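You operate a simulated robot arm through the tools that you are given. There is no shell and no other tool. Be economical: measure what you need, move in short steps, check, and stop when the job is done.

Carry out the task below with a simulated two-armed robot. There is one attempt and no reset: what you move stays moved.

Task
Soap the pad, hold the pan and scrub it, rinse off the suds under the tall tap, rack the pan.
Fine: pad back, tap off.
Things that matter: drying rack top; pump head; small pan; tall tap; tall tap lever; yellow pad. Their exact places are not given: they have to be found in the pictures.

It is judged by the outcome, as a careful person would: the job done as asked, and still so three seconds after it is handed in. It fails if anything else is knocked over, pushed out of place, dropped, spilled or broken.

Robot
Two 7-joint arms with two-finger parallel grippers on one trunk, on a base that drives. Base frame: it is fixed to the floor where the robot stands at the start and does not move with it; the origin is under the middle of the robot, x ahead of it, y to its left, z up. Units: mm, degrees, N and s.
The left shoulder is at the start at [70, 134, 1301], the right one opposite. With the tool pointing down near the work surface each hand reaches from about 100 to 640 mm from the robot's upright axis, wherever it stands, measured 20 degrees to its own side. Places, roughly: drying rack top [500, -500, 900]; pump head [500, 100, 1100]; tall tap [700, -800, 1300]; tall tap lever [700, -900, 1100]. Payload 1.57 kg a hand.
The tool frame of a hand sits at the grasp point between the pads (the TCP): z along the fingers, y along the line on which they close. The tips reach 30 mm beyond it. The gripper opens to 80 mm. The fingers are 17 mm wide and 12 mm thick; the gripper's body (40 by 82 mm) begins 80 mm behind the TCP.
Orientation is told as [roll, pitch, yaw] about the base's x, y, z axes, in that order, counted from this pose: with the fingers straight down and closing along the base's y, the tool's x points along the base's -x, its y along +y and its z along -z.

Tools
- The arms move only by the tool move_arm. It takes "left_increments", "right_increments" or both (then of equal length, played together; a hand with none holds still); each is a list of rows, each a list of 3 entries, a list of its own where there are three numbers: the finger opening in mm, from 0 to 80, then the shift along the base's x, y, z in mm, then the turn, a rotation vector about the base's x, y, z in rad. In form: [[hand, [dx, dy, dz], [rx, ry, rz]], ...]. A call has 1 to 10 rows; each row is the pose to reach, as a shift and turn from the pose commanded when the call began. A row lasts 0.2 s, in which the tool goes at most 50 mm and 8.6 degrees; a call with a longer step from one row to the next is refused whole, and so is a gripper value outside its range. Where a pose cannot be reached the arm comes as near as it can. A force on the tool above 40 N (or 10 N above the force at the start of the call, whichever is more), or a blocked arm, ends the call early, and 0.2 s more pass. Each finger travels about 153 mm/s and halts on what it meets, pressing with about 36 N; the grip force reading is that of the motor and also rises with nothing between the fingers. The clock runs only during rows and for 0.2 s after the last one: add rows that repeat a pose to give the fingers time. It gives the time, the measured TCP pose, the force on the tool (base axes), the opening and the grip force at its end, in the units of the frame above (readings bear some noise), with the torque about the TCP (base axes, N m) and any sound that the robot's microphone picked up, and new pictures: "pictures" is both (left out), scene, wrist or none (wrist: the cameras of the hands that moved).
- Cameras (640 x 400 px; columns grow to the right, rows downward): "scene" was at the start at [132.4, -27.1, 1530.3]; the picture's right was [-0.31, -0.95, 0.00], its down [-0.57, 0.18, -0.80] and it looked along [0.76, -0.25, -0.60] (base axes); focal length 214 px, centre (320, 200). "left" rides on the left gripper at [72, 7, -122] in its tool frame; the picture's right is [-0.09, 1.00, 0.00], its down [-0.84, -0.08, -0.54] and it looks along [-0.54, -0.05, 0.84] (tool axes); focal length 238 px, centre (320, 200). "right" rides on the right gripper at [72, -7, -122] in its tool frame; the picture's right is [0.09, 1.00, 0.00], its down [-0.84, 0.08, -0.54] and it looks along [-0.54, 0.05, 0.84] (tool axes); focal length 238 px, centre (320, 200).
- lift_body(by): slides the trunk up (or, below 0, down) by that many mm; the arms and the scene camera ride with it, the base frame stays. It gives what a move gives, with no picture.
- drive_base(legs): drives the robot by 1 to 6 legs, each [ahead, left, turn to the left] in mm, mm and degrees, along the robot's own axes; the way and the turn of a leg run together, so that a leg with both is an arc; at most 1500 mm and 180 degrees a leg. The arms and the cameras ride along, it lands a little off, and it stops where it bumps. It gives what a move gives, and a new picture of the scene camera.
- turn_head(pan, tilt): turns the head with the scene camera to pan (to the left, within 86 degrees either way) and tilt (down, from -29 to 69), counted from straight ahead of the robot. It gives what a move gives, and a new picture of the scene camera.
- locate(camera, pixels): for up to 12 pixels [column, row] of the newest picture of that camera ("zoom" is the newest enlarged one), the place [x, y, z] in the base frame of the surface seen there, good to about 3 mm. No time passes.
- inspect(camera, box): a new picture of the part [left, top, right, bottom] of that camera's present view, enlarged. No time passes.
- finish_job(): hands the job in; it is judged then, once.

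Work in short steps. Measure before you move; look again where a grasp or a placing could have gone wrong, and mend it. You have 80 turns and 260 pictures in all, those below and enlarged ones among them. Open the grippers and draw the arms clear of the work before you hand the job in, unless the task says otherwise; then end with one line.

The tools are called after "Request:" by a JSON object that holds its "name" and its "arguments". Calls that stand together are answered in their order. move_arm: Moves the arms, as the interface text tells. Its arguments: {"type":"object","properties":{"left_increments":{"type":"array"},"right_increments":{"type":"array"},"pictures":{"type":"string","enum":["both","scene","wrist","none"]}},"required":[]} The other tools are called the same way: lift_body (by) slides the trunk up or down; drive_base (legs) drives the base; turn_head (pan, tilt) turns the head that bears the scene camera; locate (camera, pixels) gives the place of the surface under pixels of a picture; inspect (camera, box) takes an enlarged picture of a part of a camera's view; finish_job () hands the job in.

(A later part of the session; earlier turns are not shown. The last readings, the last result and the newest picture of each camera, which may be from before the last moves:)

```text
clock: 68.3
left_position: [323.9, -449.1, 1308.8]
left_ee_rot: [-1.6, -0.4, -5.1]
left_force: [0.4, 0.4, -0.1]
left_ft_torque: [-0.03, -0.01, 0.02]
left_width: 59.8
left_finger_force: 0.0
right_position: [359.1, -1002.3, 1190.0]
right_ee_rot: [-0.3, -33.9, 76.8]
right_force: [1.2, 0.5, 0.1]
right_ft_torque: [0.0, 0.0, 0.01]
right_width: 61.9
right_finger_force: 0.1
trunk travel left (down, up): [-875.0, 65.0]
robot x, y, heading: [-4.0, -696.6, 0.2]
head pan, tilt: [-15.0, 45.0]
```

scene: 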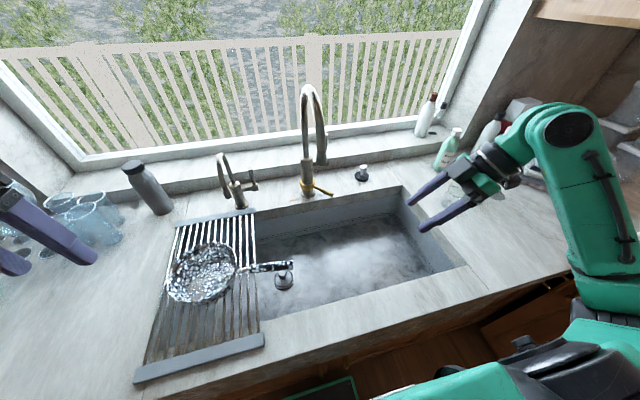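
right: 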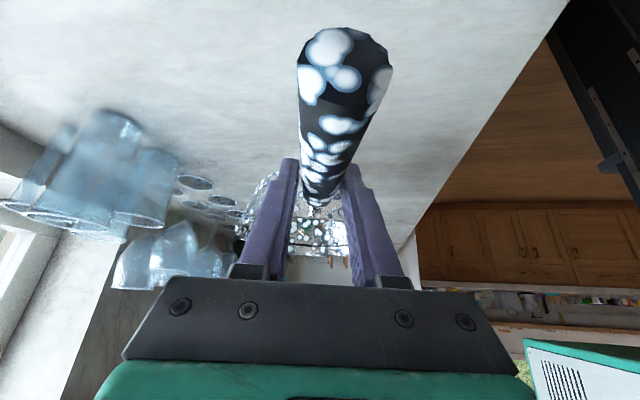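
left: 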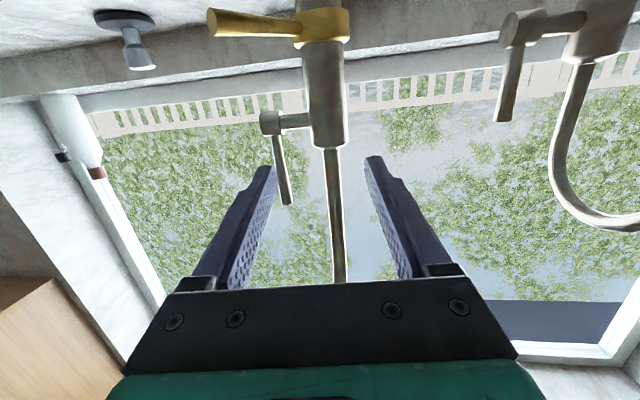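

Now the right hand turns to point forward-left-down and moves to 120 mm short of the lever.

Request:
{"name": "move_arm", "arguments": {"right_increments": [[62, [35, 0, 10], [0.043, -0.032, -0.115]], [62, [75, 5, 20], [0.086, -0.064, -0.231]], [62, [118, 10, 25], [0.13, -0.096, -0.346]], [62, [161, 20, 25], [0.173, -0.128, -0.461]], [62, [204, 30, 25], [0.216, -0.16, -0.577]], [62, [247, 40, 20], [0.259, -0.193, -0.692]], [62, [280, 50, 17], [0.3025, -0.2246, -0.8076]], [62, [299, 58, 14], [0.3025, -0.2246, -0.8076]]], "pictures": "both"}}

Request:
{"name": "inspect", "arguments": {"camera": "scene", "box": [240, 70, 440, 220]}}

```text
clock: 70.1
left_position: [325.3, -451.1, 1309.0]
left_ee_rot: [-1.5, -0.3, -5.1]
left_force: [0.4, -0.9, 0.6]
left_ft_torque: [-0.01, 0.0, -0.01]
left_width: 59.8
left_finger_force: 0.1
right_position: [657.2, -947.6, 1204.1]
right_ee_rot: [-0.4, -55.0, 30.0]
right_force: [-0.7, 0.4, -0.8]
right_ft_torque: [-0.02, -0.01, 0.01]
right_width: 61.9
right_finger_force: 0.1
trunk travel left (down, up): [-875.0, 65.0]
robot x, y, heading: [-2.4, -702.1, -0.1]
head pan, tilt: [-15.0, 45.0]
```

scene: 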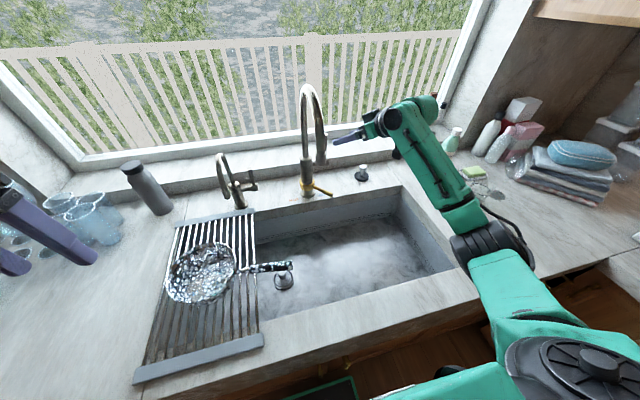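
right: 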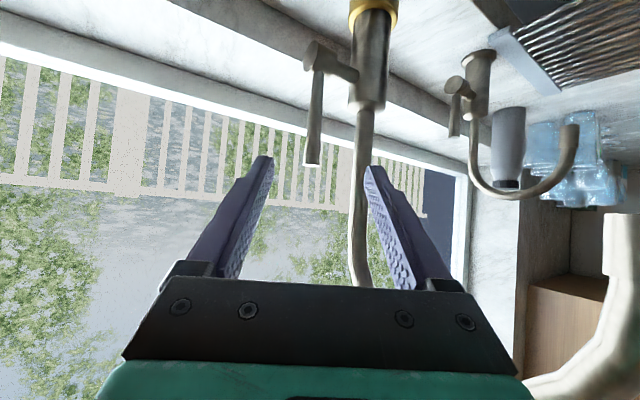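

```text
2.67 times, centred on (340, 145) of scene
```

zoom: 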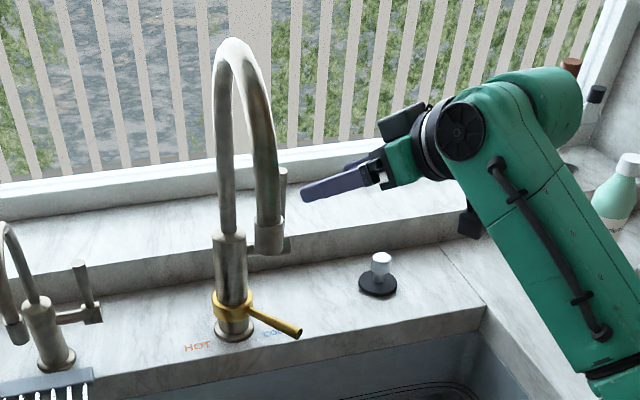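

The pose is reached exactly. Measure the lever in the right view (stick from (319,80) to (313,160)).

Request:
{"name": "locate", "arguments": {"camera": "right", "pixels": [[313, 158], [314, 140], [315, 120], [317, 95], [320, 60], [345, 72], [308, 140], [320, 140], [365, 140], [362, 75]]}}

```text
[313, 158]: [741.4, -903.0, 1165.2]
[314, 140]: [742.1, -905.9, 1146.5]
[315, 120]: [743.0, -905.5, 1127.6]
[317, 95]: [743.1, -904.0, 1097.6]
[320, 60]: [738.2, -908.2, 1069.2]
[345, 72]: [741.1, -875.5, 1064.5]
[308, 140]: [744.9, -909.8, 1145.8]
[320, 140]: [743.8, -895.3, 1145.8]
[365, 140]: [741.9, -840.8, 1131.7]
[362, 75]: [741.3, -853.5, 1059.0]
```

Lever axis ≈(746,−899). I advance with a 40 mm opening and close on it at z≈1140.

Request:
{"name": "move_arm", "arguments": {"right_increments": [[40, [0, 0, 0], [0, 0, 0]], [40, [28, 16, -21], [0, 0, 0]], [40, [58, 32, -42], [0, 0, 0]], [40, [88, 48, -64], [0, 0, 0]], [40, [88, 48, -64], [0, 0, 0]], [8, [88, 48, -64], [0, 0, 0]], [8, [88, 48, -64], [0, 0, 0]]], "pictures": "both"}}

Request:
{"name": "inspect", "arguments": {"camera": "scene", "box": [240, 70, 440, 220]}}

```text
clock: 71.7
left_position: [325.1, -453.7, 1310.0]
left_ee_rot: [-1.3, -0.3, -5.2]
left_force: [-0.2, 0.8, 0.3]
left_ft_torque: [-0.01, 0.01, 0.04]
left_width: 59.8
left_finger_force: 0.0
right_position: [744.2, -904.2, 1141.4]
right_ee_rot: [-0.4, -55.0, 30.0]
right_force: [2.1, -6.6, 2.6]
right_ft_torque: [-0.87, -0.17, -0.15]
right_width: 14.5
right_finger_force: 31.0
trunk travel left (down, up): [-875.0, 65.0]
robot x, y, heading: [-2.4, -697.0, 0.2]
head pan, tilt: [-15.0, 45.0]
```

scene: 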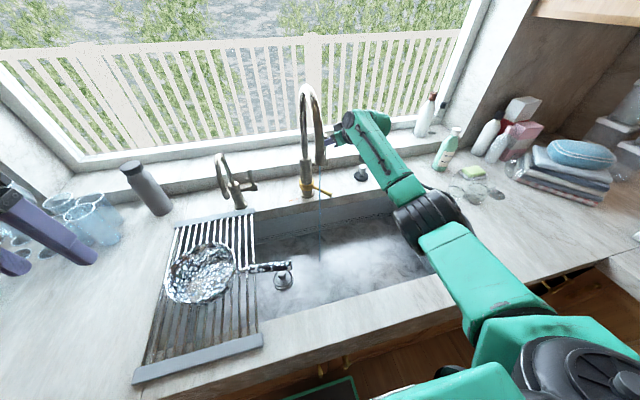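
right: 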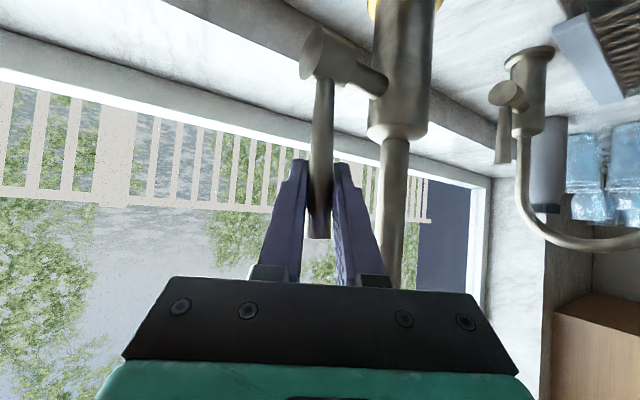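

```text
2.67 times, centred on (340, 145) of scene
```

zoom: 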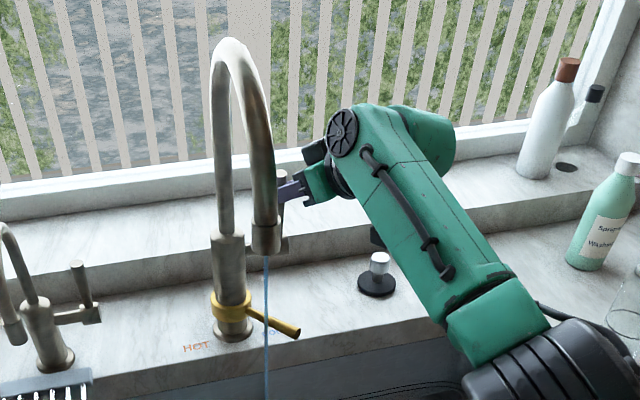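

Water already trickles from a slight lever motion. I pull the lever along its arc toward the robot and compare the flow.

Request:
{"name": "move_arm", "arguments": {"right_increments": [[8, [-8, 0, 0], [0, 0, 0]], [8, [-16, 0, -2], [0, 0, 0]], [8, [-24, 0, -4], [0, 0, 0]], [8, [-32, 0, -8], [0, 0, 0]], [8, [-32, 0, -8], [0, 0, 0]]], "pictures": "wrist"}}

Request:
{"name": "inspect", "arguments": {"camera": "scene", "box": [240, 70, 440, 280]}}

```text
clock: 72.9
left_position: [327.1, -454.5, 1309.7]
left_ee_rot: [-1.3, -0.1, -5.1]
left_force: [0.8, 0.6, 0.0]
left_ft_torque: [-0.03, -0.02, 0.02]
left_width: 59.9
left_finger_force: 0.0
right_position: [716.9, -902.4, 1133.8]
right_ee_rot: [-0.1, -55.3, 29.7]
right_force: [20.5, -13.1, 14.3]
right_ft_torque: [-0.24, -2.0, -0.07]
right_width: 20.2
right_finger_force: 33.9
trunk travel left (down, up): [-875.0, 65.0]
robot x, y, heading: [-5.3, -697.7, 0.2]
head pan, tilt: [-15.0, 45.0]
```

right: 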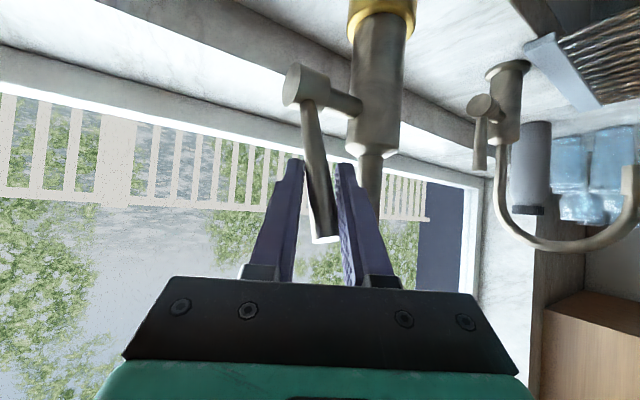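

```text
1.90 times, centred on (340, 175) of scene
```

zoom: 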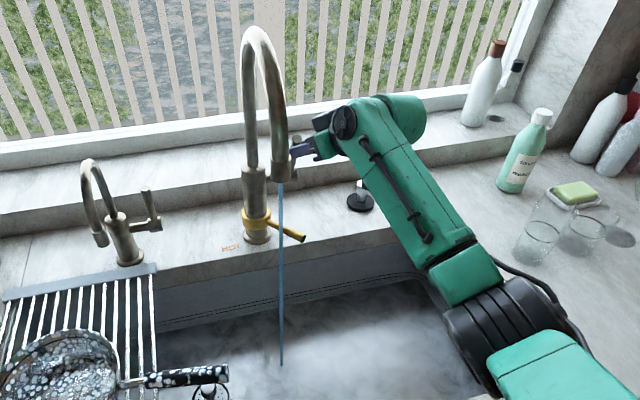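

Pulling toward the robot opens it; a good stream runs. I release the lever and withdraw the same way.

Request:
{"name": "move_arm", "arguments": {"right_increments": [[30, [0, 0, 0], [0, 0, 0]], [44, [0, 0, 0], [0, 0, 0]], [44, [-28, -18, 21], [0, 0, 0]], [44, [-58, -36, 42], [0, 0, 0]], [44, [-88, -54, 64], [0, 0, 0]], [60, [-125, -60, 70], [0, 0, 0]]], "pictures": "wrist"}}

Request:
{"name": "inspect", "arguments": {"camera": "scene", "box": [240, 70, 440, 280]}}

Request:
{"name": "locate", "arguments": {"camera": "zoom", "pixels": [[281, 220], [281, 260], [281, 300], [281, 355], [275, 175], [292, 140]]}}

```text
clock: 74.3
left_position: [322.1, -452.0, 1310.9]
left_ee_rot: [-1.3, -0.4, -5.1]
left_force: [-0.9, 0.6, 1.2]
left_ft_torque: [0.02, -0.01, 0.02]
left_width: 60.1
left_finger_force: 0.1
right_position: [584.6, -960.5, 1204.4]
right_ee_rot: [-0.3, -55.1, 30.0]
right_force: [-0.2, 0.0, 0.4]
right_ft_torque: [-0.01, -0.01, -0.02]
right_width: 60.0
right_finger_force: 0.2
trunk travel left (down, up): [-875.0, 65.0]
robot x, y, heading: [-0.6, -700.3, 0.0]
head pan, tilt: [-15.0, 45.0]
```

right: 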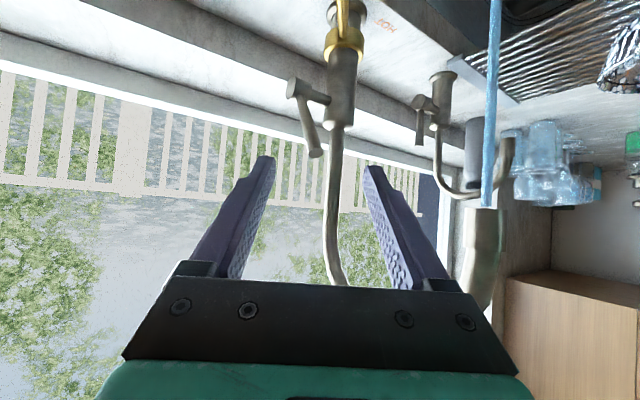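

```text
1.90 times, centred on (340, 175) of scene
```

zoom: 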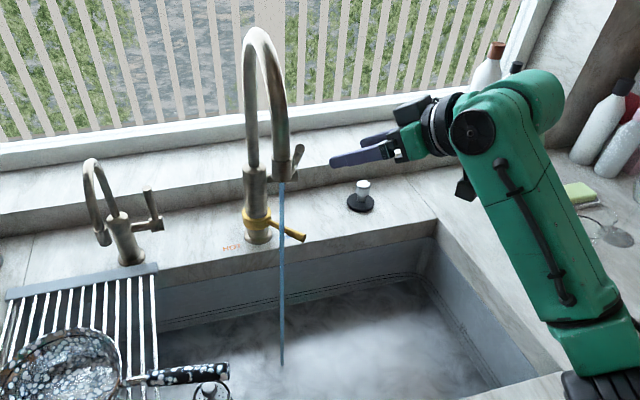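

```text
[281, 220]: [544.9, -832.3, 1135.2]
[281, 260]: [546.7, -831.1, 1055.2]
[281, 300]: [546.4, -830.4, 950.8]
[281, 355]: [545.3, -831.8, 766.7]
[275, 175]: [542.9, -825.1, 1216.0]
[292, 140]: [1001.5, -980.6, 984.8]
```

Stream falls at (546,−830). I turn the right hand back to the pan-grasp orientation, retract, and drive left 310 mm to the pan.

Request:
{"name": "move_arm", "arguments": {"right_increments": [[60, [-35, -5, 0], [-0.043, 0.032, 0.115]], [60, [-70, -10, 0], [-0.086, 0.064, 0.231]], [60, [-105, -20, 0], [-0.13, 0.096, 0.346]], [60, [-140, -30, 0], [-0.173, 0.128, 0.461]], [60, [-175, -40, 0], [-0.216, 0.16, 0.577]], [60, [-200, -40, 0], [-0.259, 0.193, 0.692]], [60, [-205, -40, 0], [-0.3025, 0.2246, 0.8076]], [60, [-205, -40, 0], [-0.3025, 0.2246, 0.8076]]], "pictures": "none"}}

Request:
{"name": "drive_base", "arguments": {"legs": [[0, 310, 0]]}}

```text
clock: 76.1
left_position: [323.5, -452.6, 1309.5]
left_ee_rot: [-1.4, -0.3, -5.0]
left_force: [0.3, -0.1, 0.8]
left_ft_torque: [0.0, 0.03, -0.02]
left_width: 60.0
left_finger_force: 0.0
right_position: [382.7, -998.6, 1202.8]
right_ee_rot: [-0.2, -34.0, 77.0]
right_force: [-0.5, -0.1, 0.6]
right_ft_torque: [0.03, 0.01, 0.02]
right_width: 59.9
right_finger_force: 0.1
trunk travel left (down, up): [-875.0, 65.0]
robot x, y, heading: [-4.2, -701.6, 0.1]
head pan, tilt: [-15.0, 45.0]
```

```text
clock: 78.1
left_position: [322.8, -152.5, 1310.8]
left_ee_rot: [-1.4, -0.4, -5.1]
left_force: [-0.4, 0.7, 0.8]
left_ft_torque: [0.02, 0.0, 0.03]
left_width: 60.2
left_finger_force: 0.0
right_position: [381.5, -698.7, 1200.7]
right_ee_rot: [-0.2, -34.1, 76.7]
right_force: [0.2, 0.1, -0.2]
right_ft_torque: [0.0, 0.04, 0.01]
right_width: 59.8
right_finger_force: 0.0
trunk travel left (down, up): [-875.0, 65.0]
robot x, y, heading: [-7.9, -394.8, 0.0]
head pan, tilt: [-15.0, 45.0]
```

scene: 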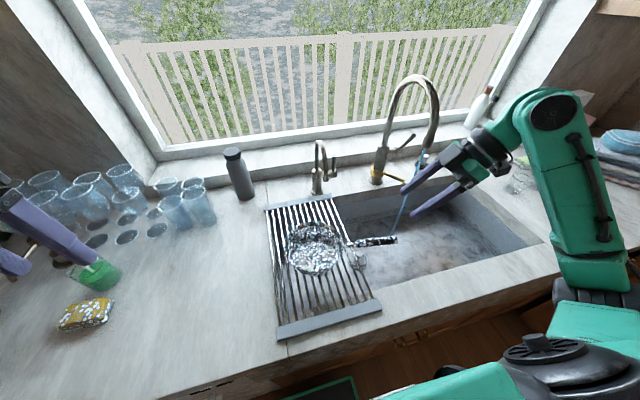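

Verify the handle's place before the grasp.

Request:
{"name": "inspect", "arguments": {"camera": "scene", "box": [270, 200, 430, 300]}}

Request:
{"name": "locate", "arguments": {"camera": "scene", "pixels": [[395, 238], [380, 240], [365, 242], [357, 243], [343, 246], [313, 268], [290, 245], [313, 226]]}}

```text
4.00 times, centred on (350, 250) of scene
```

zoom: 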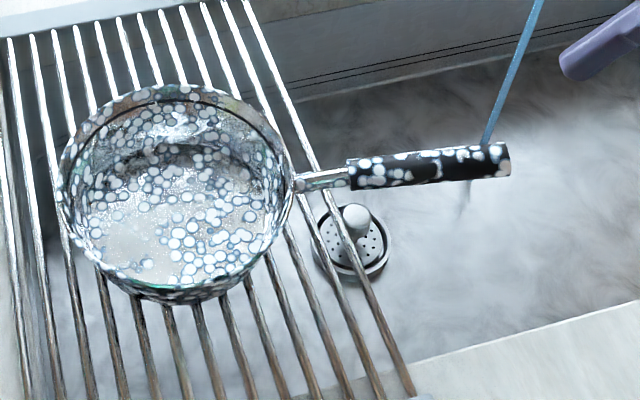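

```text
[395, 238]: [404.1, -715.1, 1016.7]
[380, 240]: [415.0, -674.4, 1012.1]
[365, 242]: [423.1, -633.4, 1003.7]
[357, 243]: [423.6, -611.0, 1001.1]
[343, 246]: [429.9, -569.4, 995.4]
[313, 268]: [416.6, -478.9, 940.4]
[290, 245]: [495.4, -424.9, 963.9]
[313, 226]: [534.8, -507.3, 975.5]
```

Handle unchanged; re-grasp at the same point (428,−632,1000).

Request:
{"name": "move_arm", "arguments": {"right_increments": [[60, [12, 3, -45], [0, 0, 0]], [60, [24, 6, -88], [0, 0, 0]], [60, [33, 10, -120], [0, 0, 0]], [60, [38, 32, -152], [0, 0, 0]], [60, [43, 54, -184], [0, 0, 0]], [60, [46, 66, -201], [0, 0, 0]], [60, [46, 66, -201], [0, 0, 0]], [30, [46, 66, -201], [0, 0, 0]], [4, [46, 66, -201], [0, 0, 0]], [4, [46, 66, -201], [0, 0, 0]]], "pictures": "wrist"}}

```text
clock: 80.3
left_position: [322.7, -149.6, 1309.9]
left_ee_rot: [-1.4, -0.3, -5.1]
left_force: [0.2, -0.1, -0.4]
left_ft_torque: [-0.02, -0.04, 0.0]
left_width: 60.1
left_finger_force: 0.1
right_position: [427.5, -630.2, 1002.1]
right_ee_rot: [-0.2, -34.0, 76.8]
right_force: [0.4, 1.0, -0.2]
right_ft_torque: [0.13, -0.08, 0.0]
right_width: 27.4
right_finger_force: 35.7
trunk travel left (down, up): [-875.0, 65.0]
robot x, y, heading: [-5.7, -395.1, 0.3]
head pan, tilt: [-15.0, 45.0]
```

right: 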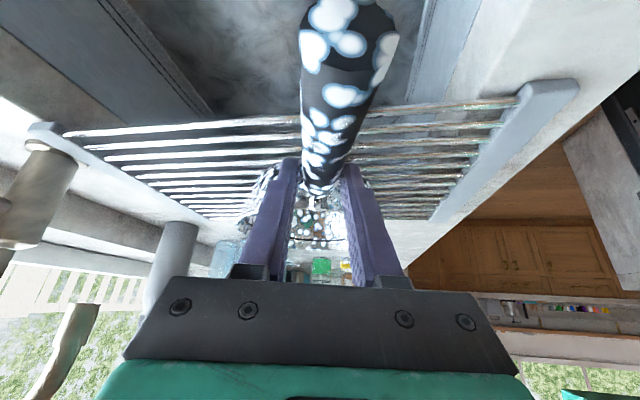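

Gripped. Lift 70 mm, pull back, then drive right toward the stream.

Request:
{"name": "move_arm", "arguments": {"right_increments": [[4, [0, 0, 10], [0, 0, 0]], [4, [-5, 0, 30], [0, 0, 0]], [4, [-20, 0, 55], [0, 0, 0]], [4, [-40, 0, 75], [0, 0, 0]], [4, [-40, 0, 75], [0, 0, 0]]], "pictures": "none"}}

Request:
{"name": "drive_base", "arguments": {"legs": [[0, -290, 0]]}}

Request:
{"name": "locate", "arguments": {"camera": "scene", "pixels": [[200, 270], [240, 250], [310, 270], [290, 230]]}}

```text
clock: 81.5
left_position: [325.1, -150.0, 1308.9]
left_ee_rot: [-1.4, -0.2, -5.1]
left_force: [0.3, -0.4, 0.0]
left_ft_torque: [0.02, 0.02, -0.01]
left_width: 59.8
left_finger_force: 0.0
right_position: [389.2, -630.8, 1077.2]
right_ee_rot: [-0.1, -34.1, 76.7]
right_force: [0.2, -0.8, -6.6]
right_ft_torque: [-0.73, 0.14, 0.0]
right_width: 27.5
right_finger_force: 36.2
trunk travel left (down, up): [-875.0, 65.0]
robot x, y, heading: [-8.0, -400.3, 0.4]
head pan, tilt: [-15.0, 45.0]
```

```text
clock: 83.5
left_position: [326.6, -439.4, 1309.5]
left_ee_rot: [-1.5, -0.3, -5.6]
left_force: [-0.5, -0.7, -0.7]
left_ft_torque: [-0.04, 0.0, 0.01]
left_width: 60.3
left_finger_force: 0.0
right_position: [386.5, -922.3, 1078.7]
right_ee_rot: [-0.3, -33.8, 76.3]
right_force: [-0.3, 0.1, -7.4]
right_ft_torque: [-0.73, 0.18, 0.03]
right_width: 27.6
right_finger_force: 35.9
trunk travel left (down, up): [-875.0, 65.0]
robot x, y, heading: [-4.9, -687.7, -0.2]
head pan, tilt: [-15.0, 45.0]
```

scene: 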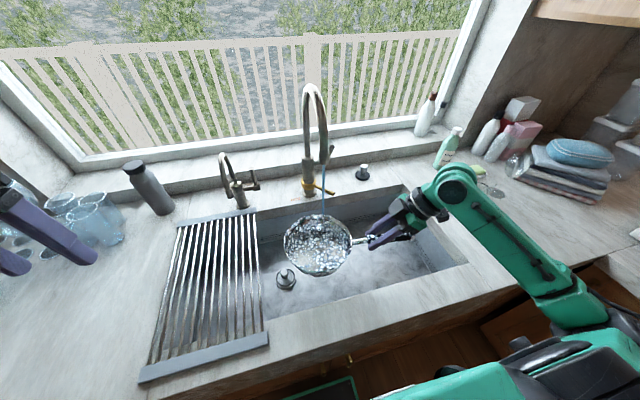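

```text
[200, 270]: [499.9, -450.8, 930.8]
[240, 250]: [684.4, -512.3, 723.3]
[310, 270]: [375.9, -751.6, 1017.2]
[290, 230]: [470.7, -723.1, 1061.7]
```

Move the pan under the stream at (546,−830).

Request:
{"name": "move_arm", "arguments": {"right_increments": [[4, [30, -14, -10], [0, 0, 0]], [4, [65, -28, -20], [0, 0, 0]], [4, [100, -42, -30], [0, 0, 0]], [4, [125, -55, -40], [0, 0, 0]], [4, [135, -55, -40], [0, 0, 0]], [4, [125, -40, -40], [0, 0, 0]], [4, [110, -55, -40], [0, 0, 0]], [4, [125, -70, -40], [0, 0, 0]], [4, [125, -55, -40], [0, 0, 0]]], "pictures": "none"}}

Request:
{"name": "inspect", "arguments": {"camera": "scene", "box": [240, 130, 420, 280]}}

```text
clock: 85.5
left_position: [326.9, -441.5, 1310.2]
left_ee_rot: [-1.4, -0.4, -5.6]
left_force: [-0.5, 0.1, -0.3]
left_ft_torque: [0.0, -0.03, 0.02]
left_width: 60.2
left_finger_force: 0.1
right_position: [512.9, -976.8, 1037.1]
right_ee_rot: [-0.1, -33.8, 76.3]
right_force: [0.6, -0.5, -8.1]
right_ft_torque: [-0.82, 0.21, -0.01]
right_width: 27.5
right_finger_force: 36.0
trunk travel left (down, up): [-875.0, 65.0]
robot x, y, heading: [-3.7, -689.2, -0.4]
head pan, tilt: [-15.0, 45.0]
```

```text
2.67 times, centred on (330, 205) of scene
```

zoom: 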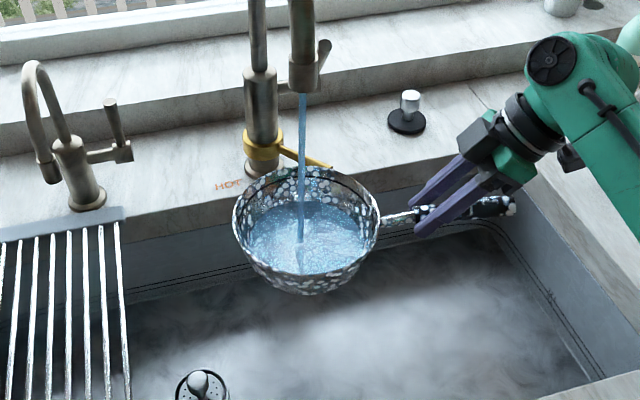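

Water is filling the pan. I continue, sweeping the stream across, while watching the load.

Request:
{"name": "move_arm", "arguments": {"right_increments": [[4, [15, 0, 0], [0, 0, 0]], [4, [30, 0, 0], [0, 0, 0]], [4, [15, 20, 0], [0, 0, 0]], [4, [0, 35, 0], [0, 0, 0]], [4, [-20, 20, 0], [0, 0, 0]], [4, [-35, 0, 0], [0, 0, 0]], [4, [-20, -20, 0], [0, 0, 0]], [4, [0, -40, 0], [0, 0, 0]], [4, [15, -20, 0], [0, 0, 0]], [4, [0, 0, 0], [0, 0, 0]]], "pictures": "none"}}

Request:
{"name": "inspect", "arguments": {"camera": "scene", "box": [240, 130, 420, 280]}}

```text
clock: 87.7
left_position: [324.1, -441.3, 1309.8]
left_ee_rot: [-1.4, -0.4, -5.6]
left_force: [-0.7, 0.1, 0.3]
left_ft_torque: [-0.01, -0.02, 0.0]
left_width: 60.0
left_finger_force: 0.0
right_position: [511.0, -979.5, 1037.9]
right_ee_rot: [-0.3, -33.9, 76.3]
right_force: [-0.4, -0.4, -8.6]
right_ft_torque: [-0.95, 0.24, -0.01]
right_width: 27.4
right_finger_force: 36.1
trunk travel left (down, up): [-875.0, 65.0]
robot x, y, heading: [-6.6, -681.4, -0.2]
head pan, tilt: [-15.0, 45.0]
```

```text
2.67 times, centred on (330, 205) of scene
```

zoom: 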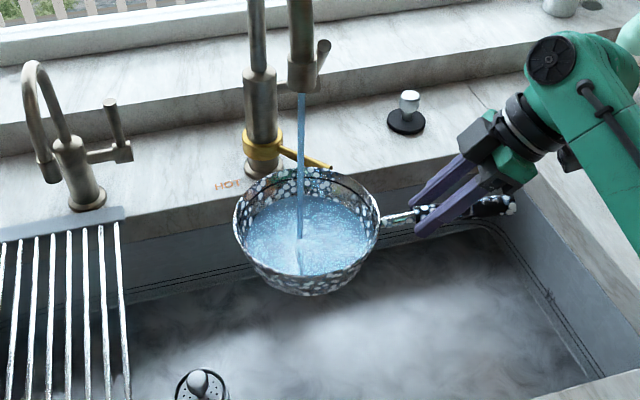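

Fill is slow and the load is fine. I tip the pan about its handle toward the robot (into the sink) so the stream washes through and the water runs out.

Request:
{"name": "move_arm", "arguments": {"right_increments": [[4, [0, 0, 10], [-0.029, -0.126, 0]], [4, [0, 0, 20], [-0.058, -0.253, 0]], [4, [0, 0, 20], [-0.088, -0.38, 0]], [4, [0, 0, 20], [-0.117, -0.506, 0]], [4, [0, 0, 20], [-0.146, -0.633, 0]], [4, [0, 0, 20], [-0.175, -0.76, 0]], [4, [0, 0, 20], [-0.205, -0.886, 0]], [4, [0, 0, 20], [-0.234, -1.013, 0]], [4, [0, 0, 20], [-0.234, -1.013, 0]]], "pictures": "none"}}

Request:
{"name": "inspect", "arguments": {"camera": "scene", "box": [240, 130, 420, 280]}}

```text
clock: 89.7
left_position: [325.7, -442.0, 1308.6]
left_ee_rot: [-1.4, -0.3, -5.6]
left_force: [0.0, 0.0, 0.4]
left_ft_torque: [-0.01, 0.02, 0.0]
left_width: 60.0
left_finger_force: 0.0
right_position: [512.6, -978.9, 1057.8]
right_ee_rot: [-64.5, -16.9, 106.9]
right_force: [0.2, -0.4, -8.3]
right_ft_torque: [-0.71, 0.54, 0.03]
right_width: 29.3
right_finger_force: 35.9
trunk travel left (down, up): [-875.0, 65.0]
robot x, y, heading: [-6.0, -687.1, -0.3]
head pan, tilt: [-15.0, 45.0]
```

```text
2.67 times, centred on (330, 205) of scene
```

zoom: 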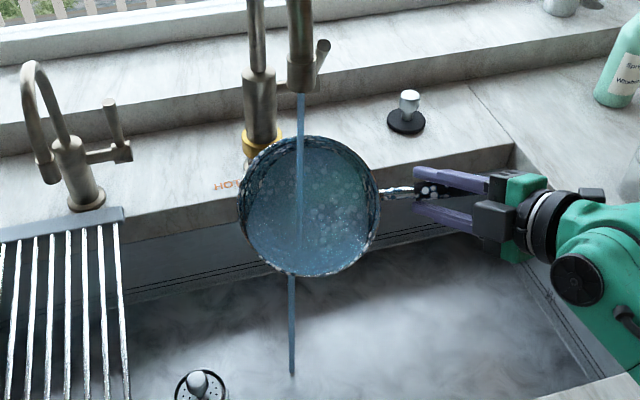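

Water flows through and out. I sweep the tipped pan sideways under the stream.

Request:
{"name": "move_arm", "arguments": {"right_increments": [[4, [0, 20, 0], [0, 0, 0]], [4, [0, 45, 0], [0, 0, 0]], [4, [0, 20, 0], [0, 0, 0]], [4, [0, -10, 0], [0, 0, 0]], [4, [0, -40, 0], [0, 0, 0]], [4, [0, -10, 0], [0, 0, 0]], [4, [15, 0, 0], [0, 0, 0]], [4, [30, 0, 0], [0, 0, 0]], [4, [15, 0, 0], [0, 0, 0]], [4, [0, 0, 0], [0, 0, 0]]], "pictures": "none"}}

Request:
{"name": "inspect", "arguments": {"camera": "scene", "box": [240, 130, 420, 280]}}

```text
clock: 91.9
left_position: [323.9, -443.4, 1309.8]
left_ee_rot: [-1.4, -0.4, -5.6]
left_force: [0.3, 0.1, -0.2]
left_ft_torque: [0.01, 0.01, -0.03]
left_width: 60.3
left_finger_force: 0.1
right_position: [510.5, -979.2, 1058.6]
right_ee_rot: [-64.4, -17.0, 106.9]
right_force: [-0.2, -0.3, -8.6]
right_ft_torque: [-0.61, 0.54, -0.02]
right_width: 29.8
right_finger_force: 35.4
trunk travel left (down, up): [-875.0, 65.0]
robot x, y, heading: [-3.8, -687.2, -0.2]
head pan, tilt: [-15.0, 45.0]
```

```text
2.67 times, centred on (330, 205) of scene
```

zoom: 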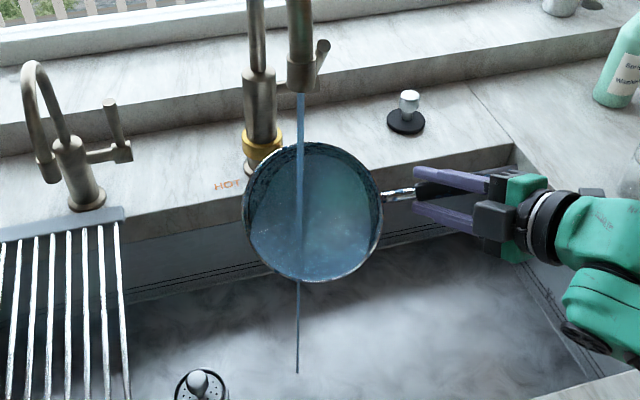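

The suds are gone. I move the pan out of the stream toward the robot and tip it further to empty it into the sink.

Request:
{"name": "move_arm", "arguments": {"right_increments": [[4, [-30, 0, 0], [0, 0, 0]], [4, [-70, 0, 5], [0, 0, 0]], [4, [-105, 10, 10], [-0.02, -0.1, 0]], [4, [-110, 15, 15], [-0.05, -0.23, 0]], [4, [-110, 15, 20], [-0.08, -0.35, 0]], [4, [-110, 15, 20], [-0.11, -0.48, 0]], [4, [-110, 15, 20], [-0.14, -0.6, 0]], [4, [-110, 15, 20], [-0.14, -0.6, 0]], [4, [-110, 15, 20], [-0.14, -0.6, 0]]], "pictures": "wrist"}}

Request:
{"name": "inspect", "arguments": {"camera": "scene", "box": [200, 100, 440, 300]}}

```text
clock: 93.9
left_position: [324.9, -444.0, 1309.4]
left_ee_rot: [-1.5, -0.4, -5.7]
left_force: [-0.4, -0.1, -0.4]
left_ft_torque: [0.01, 0.0, -0.04]
left_width: 60.1
left_finger_force: 0.1
right_position: [400.4, -963.8, 1077.5]
right_ee_rot: [-94.6, 2.2, 110.8]
right_force: [0.0, -0.4, -7.3]
right_ft_torque: [-0.51, 0.61, 0.02]
right_width: 29.7
right_finger_force: 36.0
trunk travel left (down, up): [-875.0, 65.0]
robot x, y, heading: [-7.3, -688.0, -0.4]
head pan, tilt: [-15.0, 45.0]
```

right: 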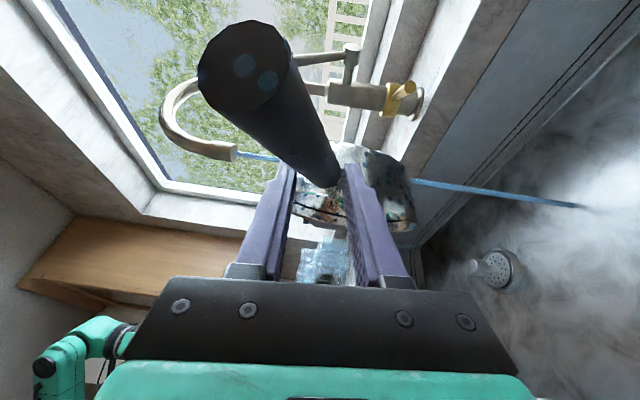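

```text
2.00 times, centred on (320, 200) of scene
```

zoom: 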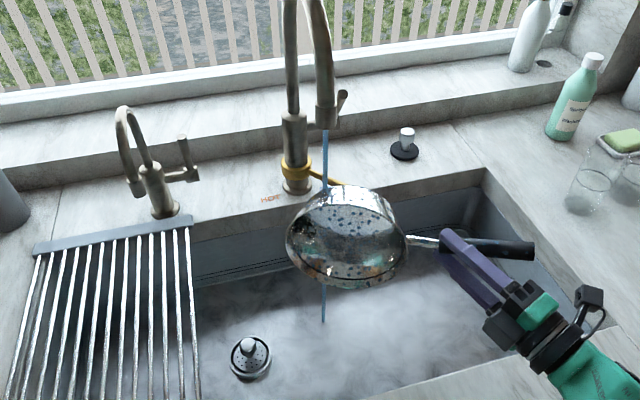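

Pan is emptied. Zoom in on residues.

Request:
{"name": "inspect", "arguments": {"camera": "scene", "box": [335, 185, 415, 250]}}

Request:
{"name": "inspect", "arguments": {"camera": "right", "box": [170, 0, 450, 260]}}

```text
6.15 times, centred on (375, 218) of scene
```

zoom: 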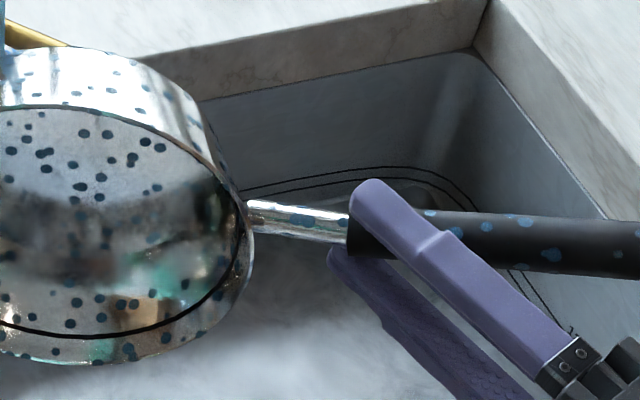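

```text
1.54 times, centred on (310, 130) of right
```

zoom: 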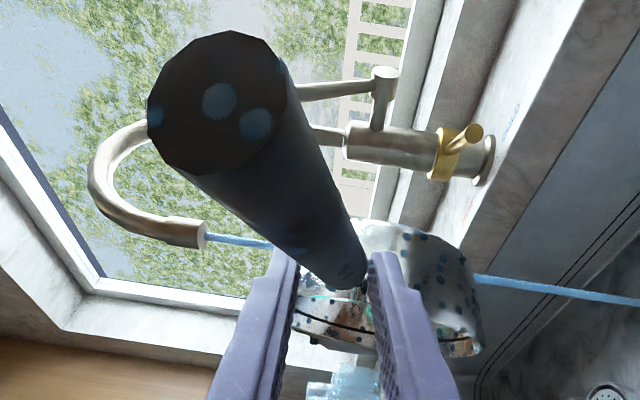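

Only dark wet droplets remain, but to be sure I give it a couple more seconds under the stream.

Request:
{"name": "move_arm", "arguments": {"right_increments": [[4, [25, 0, 0], [0.03, 0.13, 0]], [4, [60, -5, -5], [0.06, 0.26, 0]], [4, [95, -10, -10], [0.09, 0.39, 0]], [4, [115, -15, -15], [0.12, 0.52, 0]], [4, [115, -15, -15], [0.14, 0.6, 0]], [4, [115, 15, -15], [0.14, 0.6, 0]], [4, [115, 35, -15], [0.14, 0.6, 0]], [4, [115, 0, -15], [0.14, 0.6, 0]], [4, [115, -35, -15], [0.14, 0.6, 0]], [4, [115, -15, -15], [0.14, 0.6, 0]]], "pictures": "none"}}

Request:
{"name": "inspect", "arguments": {"camera": "scene", "box": [290, 150, 410, 260]}}

```text
clock: 96.1
left_position: [326.5, -440.4, 1309.0]
left_ee_rot: [-1.6, -0.3, -5.6]
left_force: [0.3, 0.6, -0.5]
left_ft_torque: [0.01, 0.03, 0.03]
left_width: 59.9
left_finger_force: 0.0
right_position: [516.2, -976.6, 1061.2]
right_ee_rot: [-64.4, -16.9, 106.9]
right_force: [0.4, 0.0, -6.9]
right_ft_torque: [-0.59, 0.44, -0.01]
right_width: 30.2
right_finger_force: 35.9
trunk travel left (down, up): [-875.0, 65.0]
robot x, y, heading: [-8.9, -685.7, -0.1]
head pan, tilt: [-15.0, 45.0]
```

```text
3.64 times, centred on (350, 205) of scene
```

zoom: 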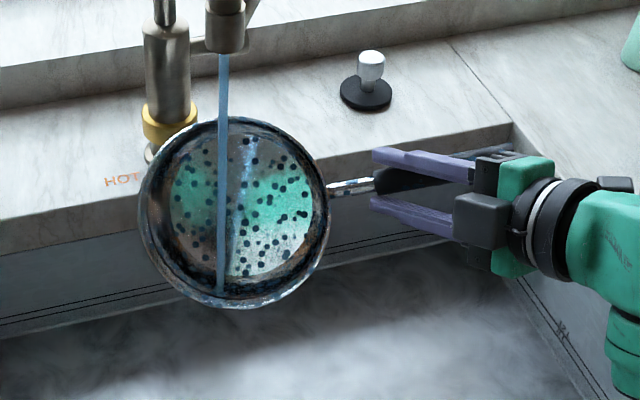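

Clean, just droplets. I draw it out of the stream again, tipping to drain.

Request:
{"name": "move_arm", "arguments": {"right_increments": [[4, [-35, 0, 5], [-0.02, -0.1, 0]], [4, [-75, 5, 10], [-0.05, -0.23, 0]], [4, [-110, 10, 15], [-0.08, -0.35, 0]], [4, [-120, 15, 20], [-0.11, -0.48, 0]], [4, [-120, 15, 20], [-0.14, -0.6, 0]], [4, [-120, 15, 20], [-0.14, -0.6, 0]], [4, [-120, 15, 20], [-0.11, -0.48, 0]], [4, [-120, 15, 20], [-0.08, -0.35, 0]], [4, [-120, 15, 20], [-0.05, -0.23, 0]], [4, [-120, 15, 20], [-0.02, -0.1, 0]]], "pictures": "none"}}

Request:
{"name": "move_arm", "arguments": {"right_increments": [[4, [0, 0, 0], [0.031, 0.136, 0]], [4, [0, 0, 0], [0.061, 0.27, 0]], [4, [0, 0, 0], [0.09, 0.39, 0]], [4, [0, 0, 0], [0.117, 0.506, 0]], [4, [0, 0, 0], [0.146, 0.633, 0]], [4, [0, 0, 0], [0.175, 0.76, 0]], [4, [0, 0, 0], [0.205, 0.886, 0]], [4, [0, 0, 0], [0.234, 1.013, 0]], [4, [0, 0, 0], [0.258, 1.115, 0]]], "pictures": "wrist"}}

Request:
{"name": "inspect", "arguments": {"camera": "scene", "box": [240, 150, 420, 300]}}

```text
clock: 98.3
left_position: [325.1, -443.4, 1307.8]
left_ee_rot: [-1.4, -0.3, -5.7]
left_force: [0.2, -0.8, -0.7]
left_ft_torque: [0.0, 0.04, -0.02]
left_width: 59.8
left_finger_force: 0.1
right_position: [397.5, -963.7, 1082.3]
right_ee_rot: [-69.9, -14.1, 108.3]
right_force: [-0.3, -0.9, -7.3]
right_ft_torque: [-0.57, 0.46, -0.01]
right_width: 30.1
right_finger_force: 36.2
trunk travel left (down, up): [-875.0, 65.0]
robot x, y, heading: [-7.5, -685.5, -0.4]
head pan, tilt: [-15.0, 45.0]
```

```text
clock: 100.3
left_position: [326.5, -443.1, 1308.6]
left_ee_rot: [-1.3, -0.3, -5.6]
left_force: [0.3, -1.0, 0.4]
left_ft_torque: [-0.01, -0.01, -0.01]
left_width: 60.1
left_finger_force: 0.0
right_position: [396.9, -963.0, 1081.7]
right_ee_rot: [0.3, -34.0, 75.9]
right_force: [1.0, -0.6, -7.2]
right_ft_torque: [-0.67, 0.08, 0.02]
right_width: 28.2
right_finger_force: 36.4
right hand out of reach, approached as far as the arm can: row 1
trunk travel left (down, up): [-875.0, 65.0]
robot x, y, heading: [-6.2, -685.5, -0.1]
head pan, tilt: [-15.0, 45.0]
```

right: 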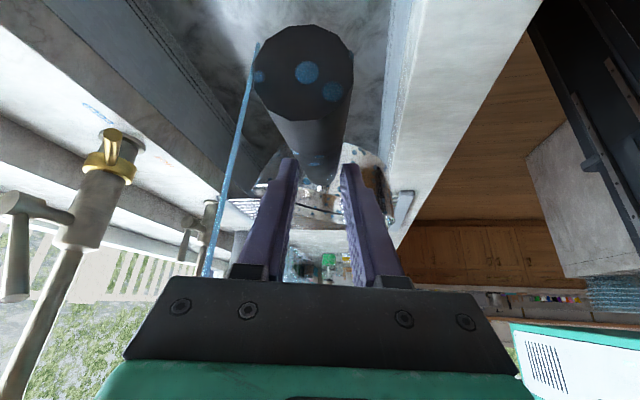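

```text
2.67 times, centred on (330, 225) of scene
```

zoom: 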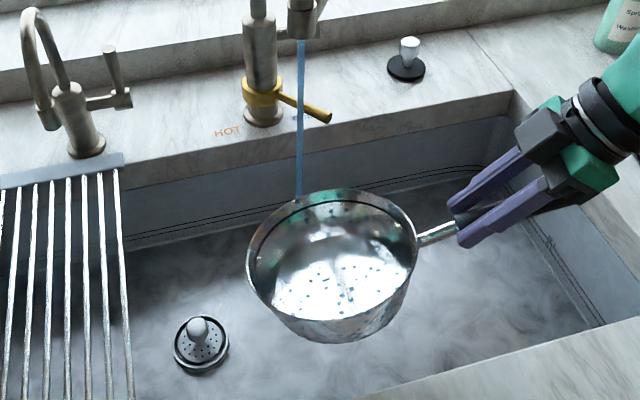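

Suds gone. I measure the rim for level before racking.

Request:
{"name": "locate", "arguments": {"camera": "zoom", "pixels": [[333, 191], [385, 200], [413, 245], [335, 319], [280, 300], [249, 260], [262, 225], [390, 300], [470, 215], [430, 235]]}}

```text
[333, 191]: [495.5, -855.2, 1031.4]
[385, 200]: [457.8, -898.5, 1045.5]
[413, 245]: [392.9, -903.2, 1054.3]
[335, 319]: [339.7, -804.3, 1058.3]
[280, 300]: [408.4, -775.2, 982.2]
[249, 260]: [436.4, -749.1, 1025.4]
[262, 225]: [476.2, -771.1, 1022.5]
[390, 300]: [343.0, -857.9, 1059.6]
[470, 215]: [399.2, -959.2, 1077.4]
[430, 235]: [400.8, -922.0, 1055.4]
```

The pan has slipped in the grip: tilted ~12° front-up and 7° left-down. I level it by turning the hand, then drive left 336 mm over the rack.

Request:
{"name": "move_arm", "arguments": {"right_increments": [[4, [0, 0, 5], [0.062, -0.105, 0]], [4, [0, 0, 10], [0.125, -0.211, 0]], [4, [0, 0, 15], [0.125, -0.211, 0]]], "pictures": "none"}}

Request:
{"name": "drive_base", "arguments": {"legs": [[0, 336, 0]]}}

Request:
{"name": "inspect", "arguments": {"camera": "scene", "box": [240, 170, 420, 320]}}

```text
clock: 101.1
left_position: [326.7, -441.8, 1308.6]
left_ee_rot: [-1.4, -0.4, -5.5]
left_force: [0.3, 0.0, -0.1]
left_ft_torque: [0.0, 0.0, -0.01]
left_width: 60.1
left_finger_force: 0.1
right_position: [397.6, -963.6, 1097.5]
right_ee_rot: [-13.7, -43.2, 84.5]
right_force: [-0.1, 0.3, -7.8]
right_ft_torque: [-0.7, 0.19, 0.04]
right_width: 27.9
right_finger_force: 35.8
trunk travel left (down, up): [-875.0, 65.0]
robot x, y, heading: [-7.3, -686.5, -0.4]
head pan, tilt: [-15.0, 45.0]
```

```text
clock: 103.3
left_position: [325.4, -111.0, 1310.4]
left_ee_rot: [-1.3, -0.3, -5.3]
left_force: [-0.5, 0.6, 0.4]
left_ft_torque: [0.04, -0.03, -0.03]
left_width: 60.1
left_finger_force: 0.1
right_position: [397.9, -631.8, 1096.2]
right_ee_rot: [-13.8, -43.3, 84.8]
right_force: [-0.7, -0.1, -7.7]
right_ft_torque: [-0.72, 0.18, -0.01]
right_width: 27.5
right_finger_force: 35.9
trunk travel left (down, up): [-875.0, 65.0]
robot x, y, heading: [-4.2, -353.7, -0.1]
head pan, tilt: [-15.0, 45.0]
```

scene: 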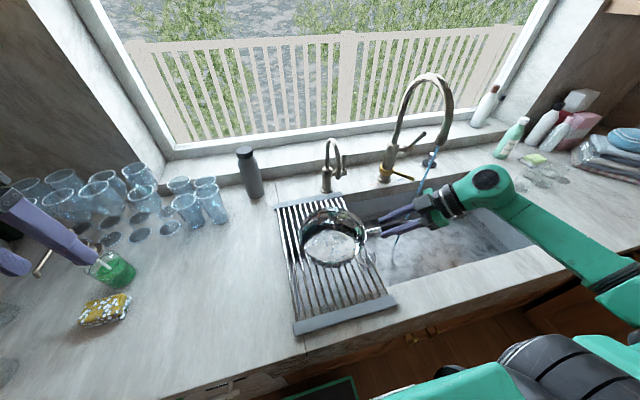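

```text
2.67 times, centred on (330, 245) of scene
```

zoom: 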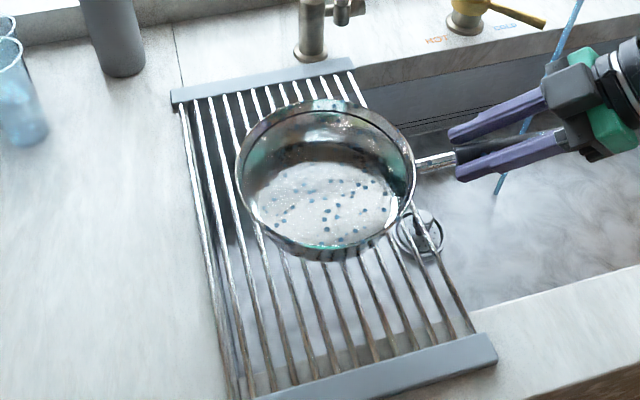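

Request:
{"name": "locate", "arguments": {"camera": "zoom", "pixels": [[325, 102], [385, 125], [412, 185], [318, 248], [265, 225], [240, 180], [270, 118], [385, 235]]}}

```text
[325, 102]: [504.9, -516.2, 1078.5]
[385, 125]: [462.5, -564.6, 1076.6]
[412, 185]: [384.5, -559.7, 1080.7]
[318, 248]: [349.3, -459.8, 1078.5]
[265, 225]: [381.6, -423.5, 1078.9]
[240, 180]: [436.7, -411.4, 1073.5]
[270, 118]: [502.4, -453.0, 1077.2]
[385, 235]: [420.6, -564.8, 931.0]
```

Level now (rim 1074–1080), centre (427,−488), bottom ≈1017. I move 40 mm forward and lower ~82 onto the rods.

Request:
{"name": "move_arm", "arguments": {"right_increments": [[4, [20, 0, -20], [0, 0, 0]], [4, [40, 0, -45], [0, 0, 0]], [4, [40, 0, -65], [0, 0, 0]], [4, [40, 0, -75], [0, 0, 0]], [4, [40, 0, -80], [0, 0, 0]], [4, [40, 0, -83], [0, 0, 0]], [4, [40, 0, -83], [0, 0, 0]]], "pictures": "none"}}

Request:
{"name": "inspect", "arguments": {"camera": "scene", "box": [240, 170, 420, 320]}}

```text
clock: 104.9
left_position: [325.0, -108.5, 1310.3]
left_ee_rot: [-1.4, -0.4, -5.3]
left_force: [0.6, 0.6, 0.2]
left_ft_torque: [-0.02, 0.01, 0.01]
left_width: 59.9
left_finger_force: 0.1
right_position: [438.5, -631.5, 1014.6]
right_ee_rot: [-13.9, -43.2, 84.8]
right_force: [-1.5, -4.6, 0.0]
right_ft_torque: [0.5, -0.18, -0.12]
right_width: 26.5
right_finger_force: 35.6
trunk travel left (down, up): [-875.0, 65.0]
robot x, y, heading: [-7.2, -353.6, -0.1]
head pan, tilt: [-15.0, 45.0]
```

```text
2.67 times, centred on (330, 245) of scene
```

zoom: 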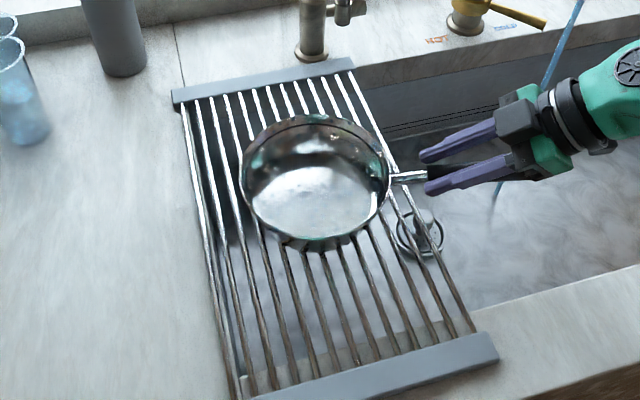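

The pan is supported on the rods. Release and withdraw along the tool axis.

Request:
{"name": "move_arm", "arguments": {"right_increments": [[30, [0, 0, 0], [0, 0, 0]], [62, [0, 0, 0], [0, 0, 0]], [62, [0, 0, 0], [0, 0, 0]], [62, [-12, -26, 28], [0, 0, 0]], [62, [-24, -52, 57], [0, 0, 0]], [62, [-36, -75, 90], [0, 0, 0]], [62, [-45, -75, 135], [0, 0, 0]], [62, [-55, -75, 180], [0, 0, 0]]], "pictures": "none"}}

Request:
{"name": "inspect", "arguments": {"camera": "scene", "box": [240, 170, 420, 320]}}

Request:
{"name": "drive_base", "arguments": {"legs": [[0, -347, 0]]}}

```text
clock: 106.7
left_position: [322.7, -106.0, 1310.6]
left_ee_rot: [-1.6, -0.4, -5.3]
left_force: [-0.5, -0.5, -0.4]
left_ft_torque: [-0.02, -0.04, -0.02]
left_width: 59.8
left_finger_force: 0.1
right_position: [382.1, -702.8, 1197.6]
right_ee_rot: [-13.8, -43.0, 85.0]
right_force: [0.1, 0.5, -0.5]
right_ft_torque: [0.03, -0.03, -0.02]
right_width: 61.8
right_finger_force: 0.0
trunk travel left (down, up): [-875.0, 65.0]
robot x, y, heading: [-4.8, -355.9, 0.1]
head pan, tilt: [-15.0, 45.0]
```

```text
2.67 times, centred on (330, 245) of scene
```

zoom: 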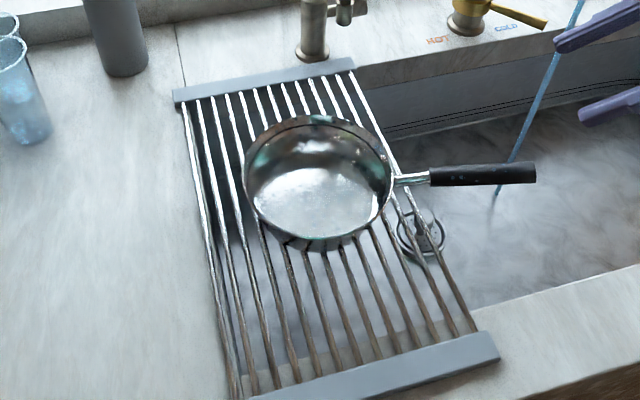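

```text
clock: 109.0
left_position: [324.4, -449.7, 1308.8]
left_ee_rot: [-1.6, -0.5, -5.4]
left_force: [-0.5, -0.3, -0.2]
left_ft_torque: [-0.01, 0.01, -0.01]
left_width: 60.1
left_finger_force: 0.1
right_position: [380.6, -1046.7, 1195.6]
right_ee_rot: [-13.8, -43.1, 84.9]
right_force: [0.3, -0.1, -0.6]
right_ft_torque: [-0.01, 0.0, -0.03]
right_width: 61.8
right_finger_force: 0.0
trunk travel left (down, up): [-875.0, 65.0]
robot x, y, heading: [-6.9, -697.9, 0.2]
head pan, tilt: [-15.0, 45.0]
```

scene: 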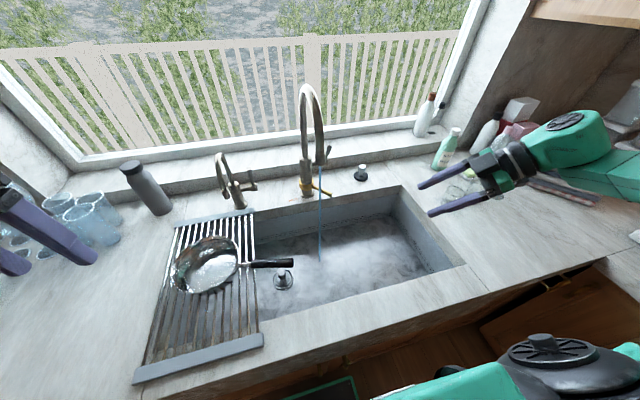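

The clean pan sits on the rack. Now turn the right hand to the forward pose again near the tap to close it.

Request:
{"name": "move_arm", "arguments": {"right_increments": [[60, [35, 5, 5], [0.038, 0.0035, -0.111]], [60, [72, 15, 10], [0.077, 0.007, -0.223]], [60, [110, 28, 10], [0.115, 0.0105, -0.334]], [60, [148, 42, 10], [0.153, 0.014, -0.446]], [60, [186, 58, 10], [0.191, 0.0175, -0.557]], [60, [222, 74, 10], [0.23, 0.021, -0.669]], [60, [245, 85, 9], [0.268, 0.0245, -0.78]], [60, [245, 85, 9], [0.268, 0.0245, -0.78]]], "pictures": "wrist"}}

```text
clock: 110.8
left_position: [323.5, -454.6, 1310.4]
left_ee_rot: [-1.4, -0.5, -5.4]
left_force: [-0.1, 0.5, -0.8]
left_ft_torque: [-0.02, 0.0, -0.02]
left_width: 60.1
left_finger_force: 0.0
right_position: [625.6, -963.8, 1202.3]
right_ee_rot: [0.5, -55.1, 29.0]
right_force: [-0.2, 0.6, -0.2]
right_ft_torque: [-0.02, -0.02, -0.01]
right_width: 59.7
right_finger_force: 0.1
trunk travel left (down, up): [-875.0, 65.0]
robot x, y, heading: [-5.4, -700.4, -0.2]
head pan, tilt: [-15.0, 45.0]
```

right: 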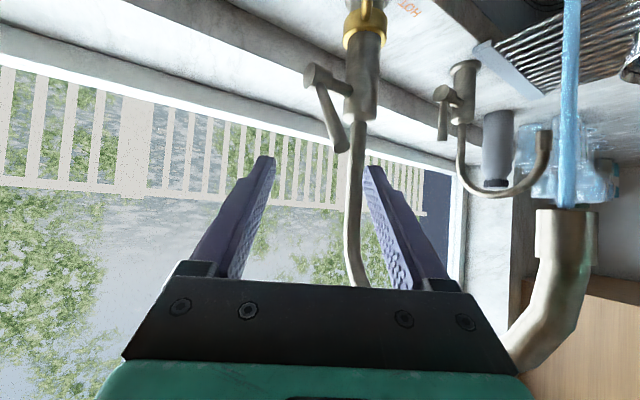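

Request:
{"name": "locate", "arguments": {"camera": "right", "pixels": [[341, 147], [335, 130], [328, 112], [322, 97], [318, 78], [345, 140], [338, 148]]}}

```text
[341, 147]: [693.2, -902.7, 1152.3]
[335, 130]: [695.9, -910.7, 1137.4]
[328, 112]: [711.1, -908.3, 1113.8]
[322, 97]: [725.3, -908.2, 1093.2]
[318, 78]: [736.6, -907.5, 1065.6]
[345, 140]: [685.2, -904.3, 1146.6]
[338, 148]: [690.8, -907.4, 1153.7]
```

Lever now leans ~30° toward the robot (tip (692,−902,1154)). I close the fingers, place them in front of it at z≈1130, then push +x until it is upright.

Request:
{"name": "move_arm", "arguments": {"right_increments": [[30, [0, 15, -15], [0, 0, 0]], [0, [5, 30, -32], [0, 0, 0]], [0, [12, 42, -48], [0, 0, 0]], [0, [21, 50, -57], [0, 0, 0]], [0, [21, 50, -57], [0, 0, 0]]], "pictures": "wrist"}}

```text
clock: 112.0
left_position: [322.7, -453.1, 1310.3]
left_ee_rot: [-1.4, -0.4, -5.5]
left_force: [0.4, 0.4, -0.1]
left_ft_torque: [0.01, -0.02, 0.0]
left_width: 59.9
left_finger_force: 0.1
right_position: [648.0, -914.4, 1146.2]
right_ee_rot: [0.5, -55.1, 29.0]
right_force: [0.2, -0.2, -0.6]
right_ft_torque: [0.01, 0.02, 0.03]
right_width: 0.1
right_finger_force: 21.4
trunk travel left (down, up): [-875.0, 65.0]
robot x, y, heading: [-3.2, -698.6, -0.1]
head pan, tilt: [-15.0, 45.0]
```

right: 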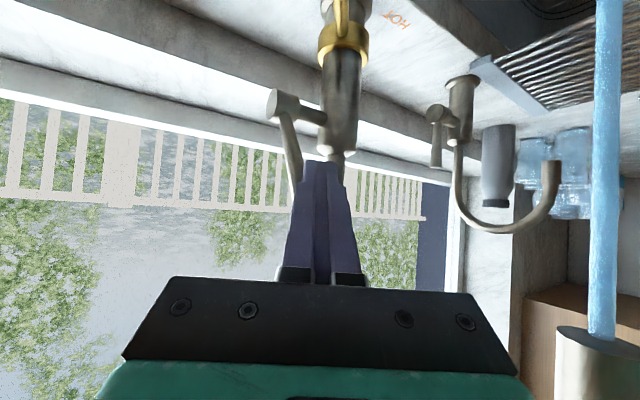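

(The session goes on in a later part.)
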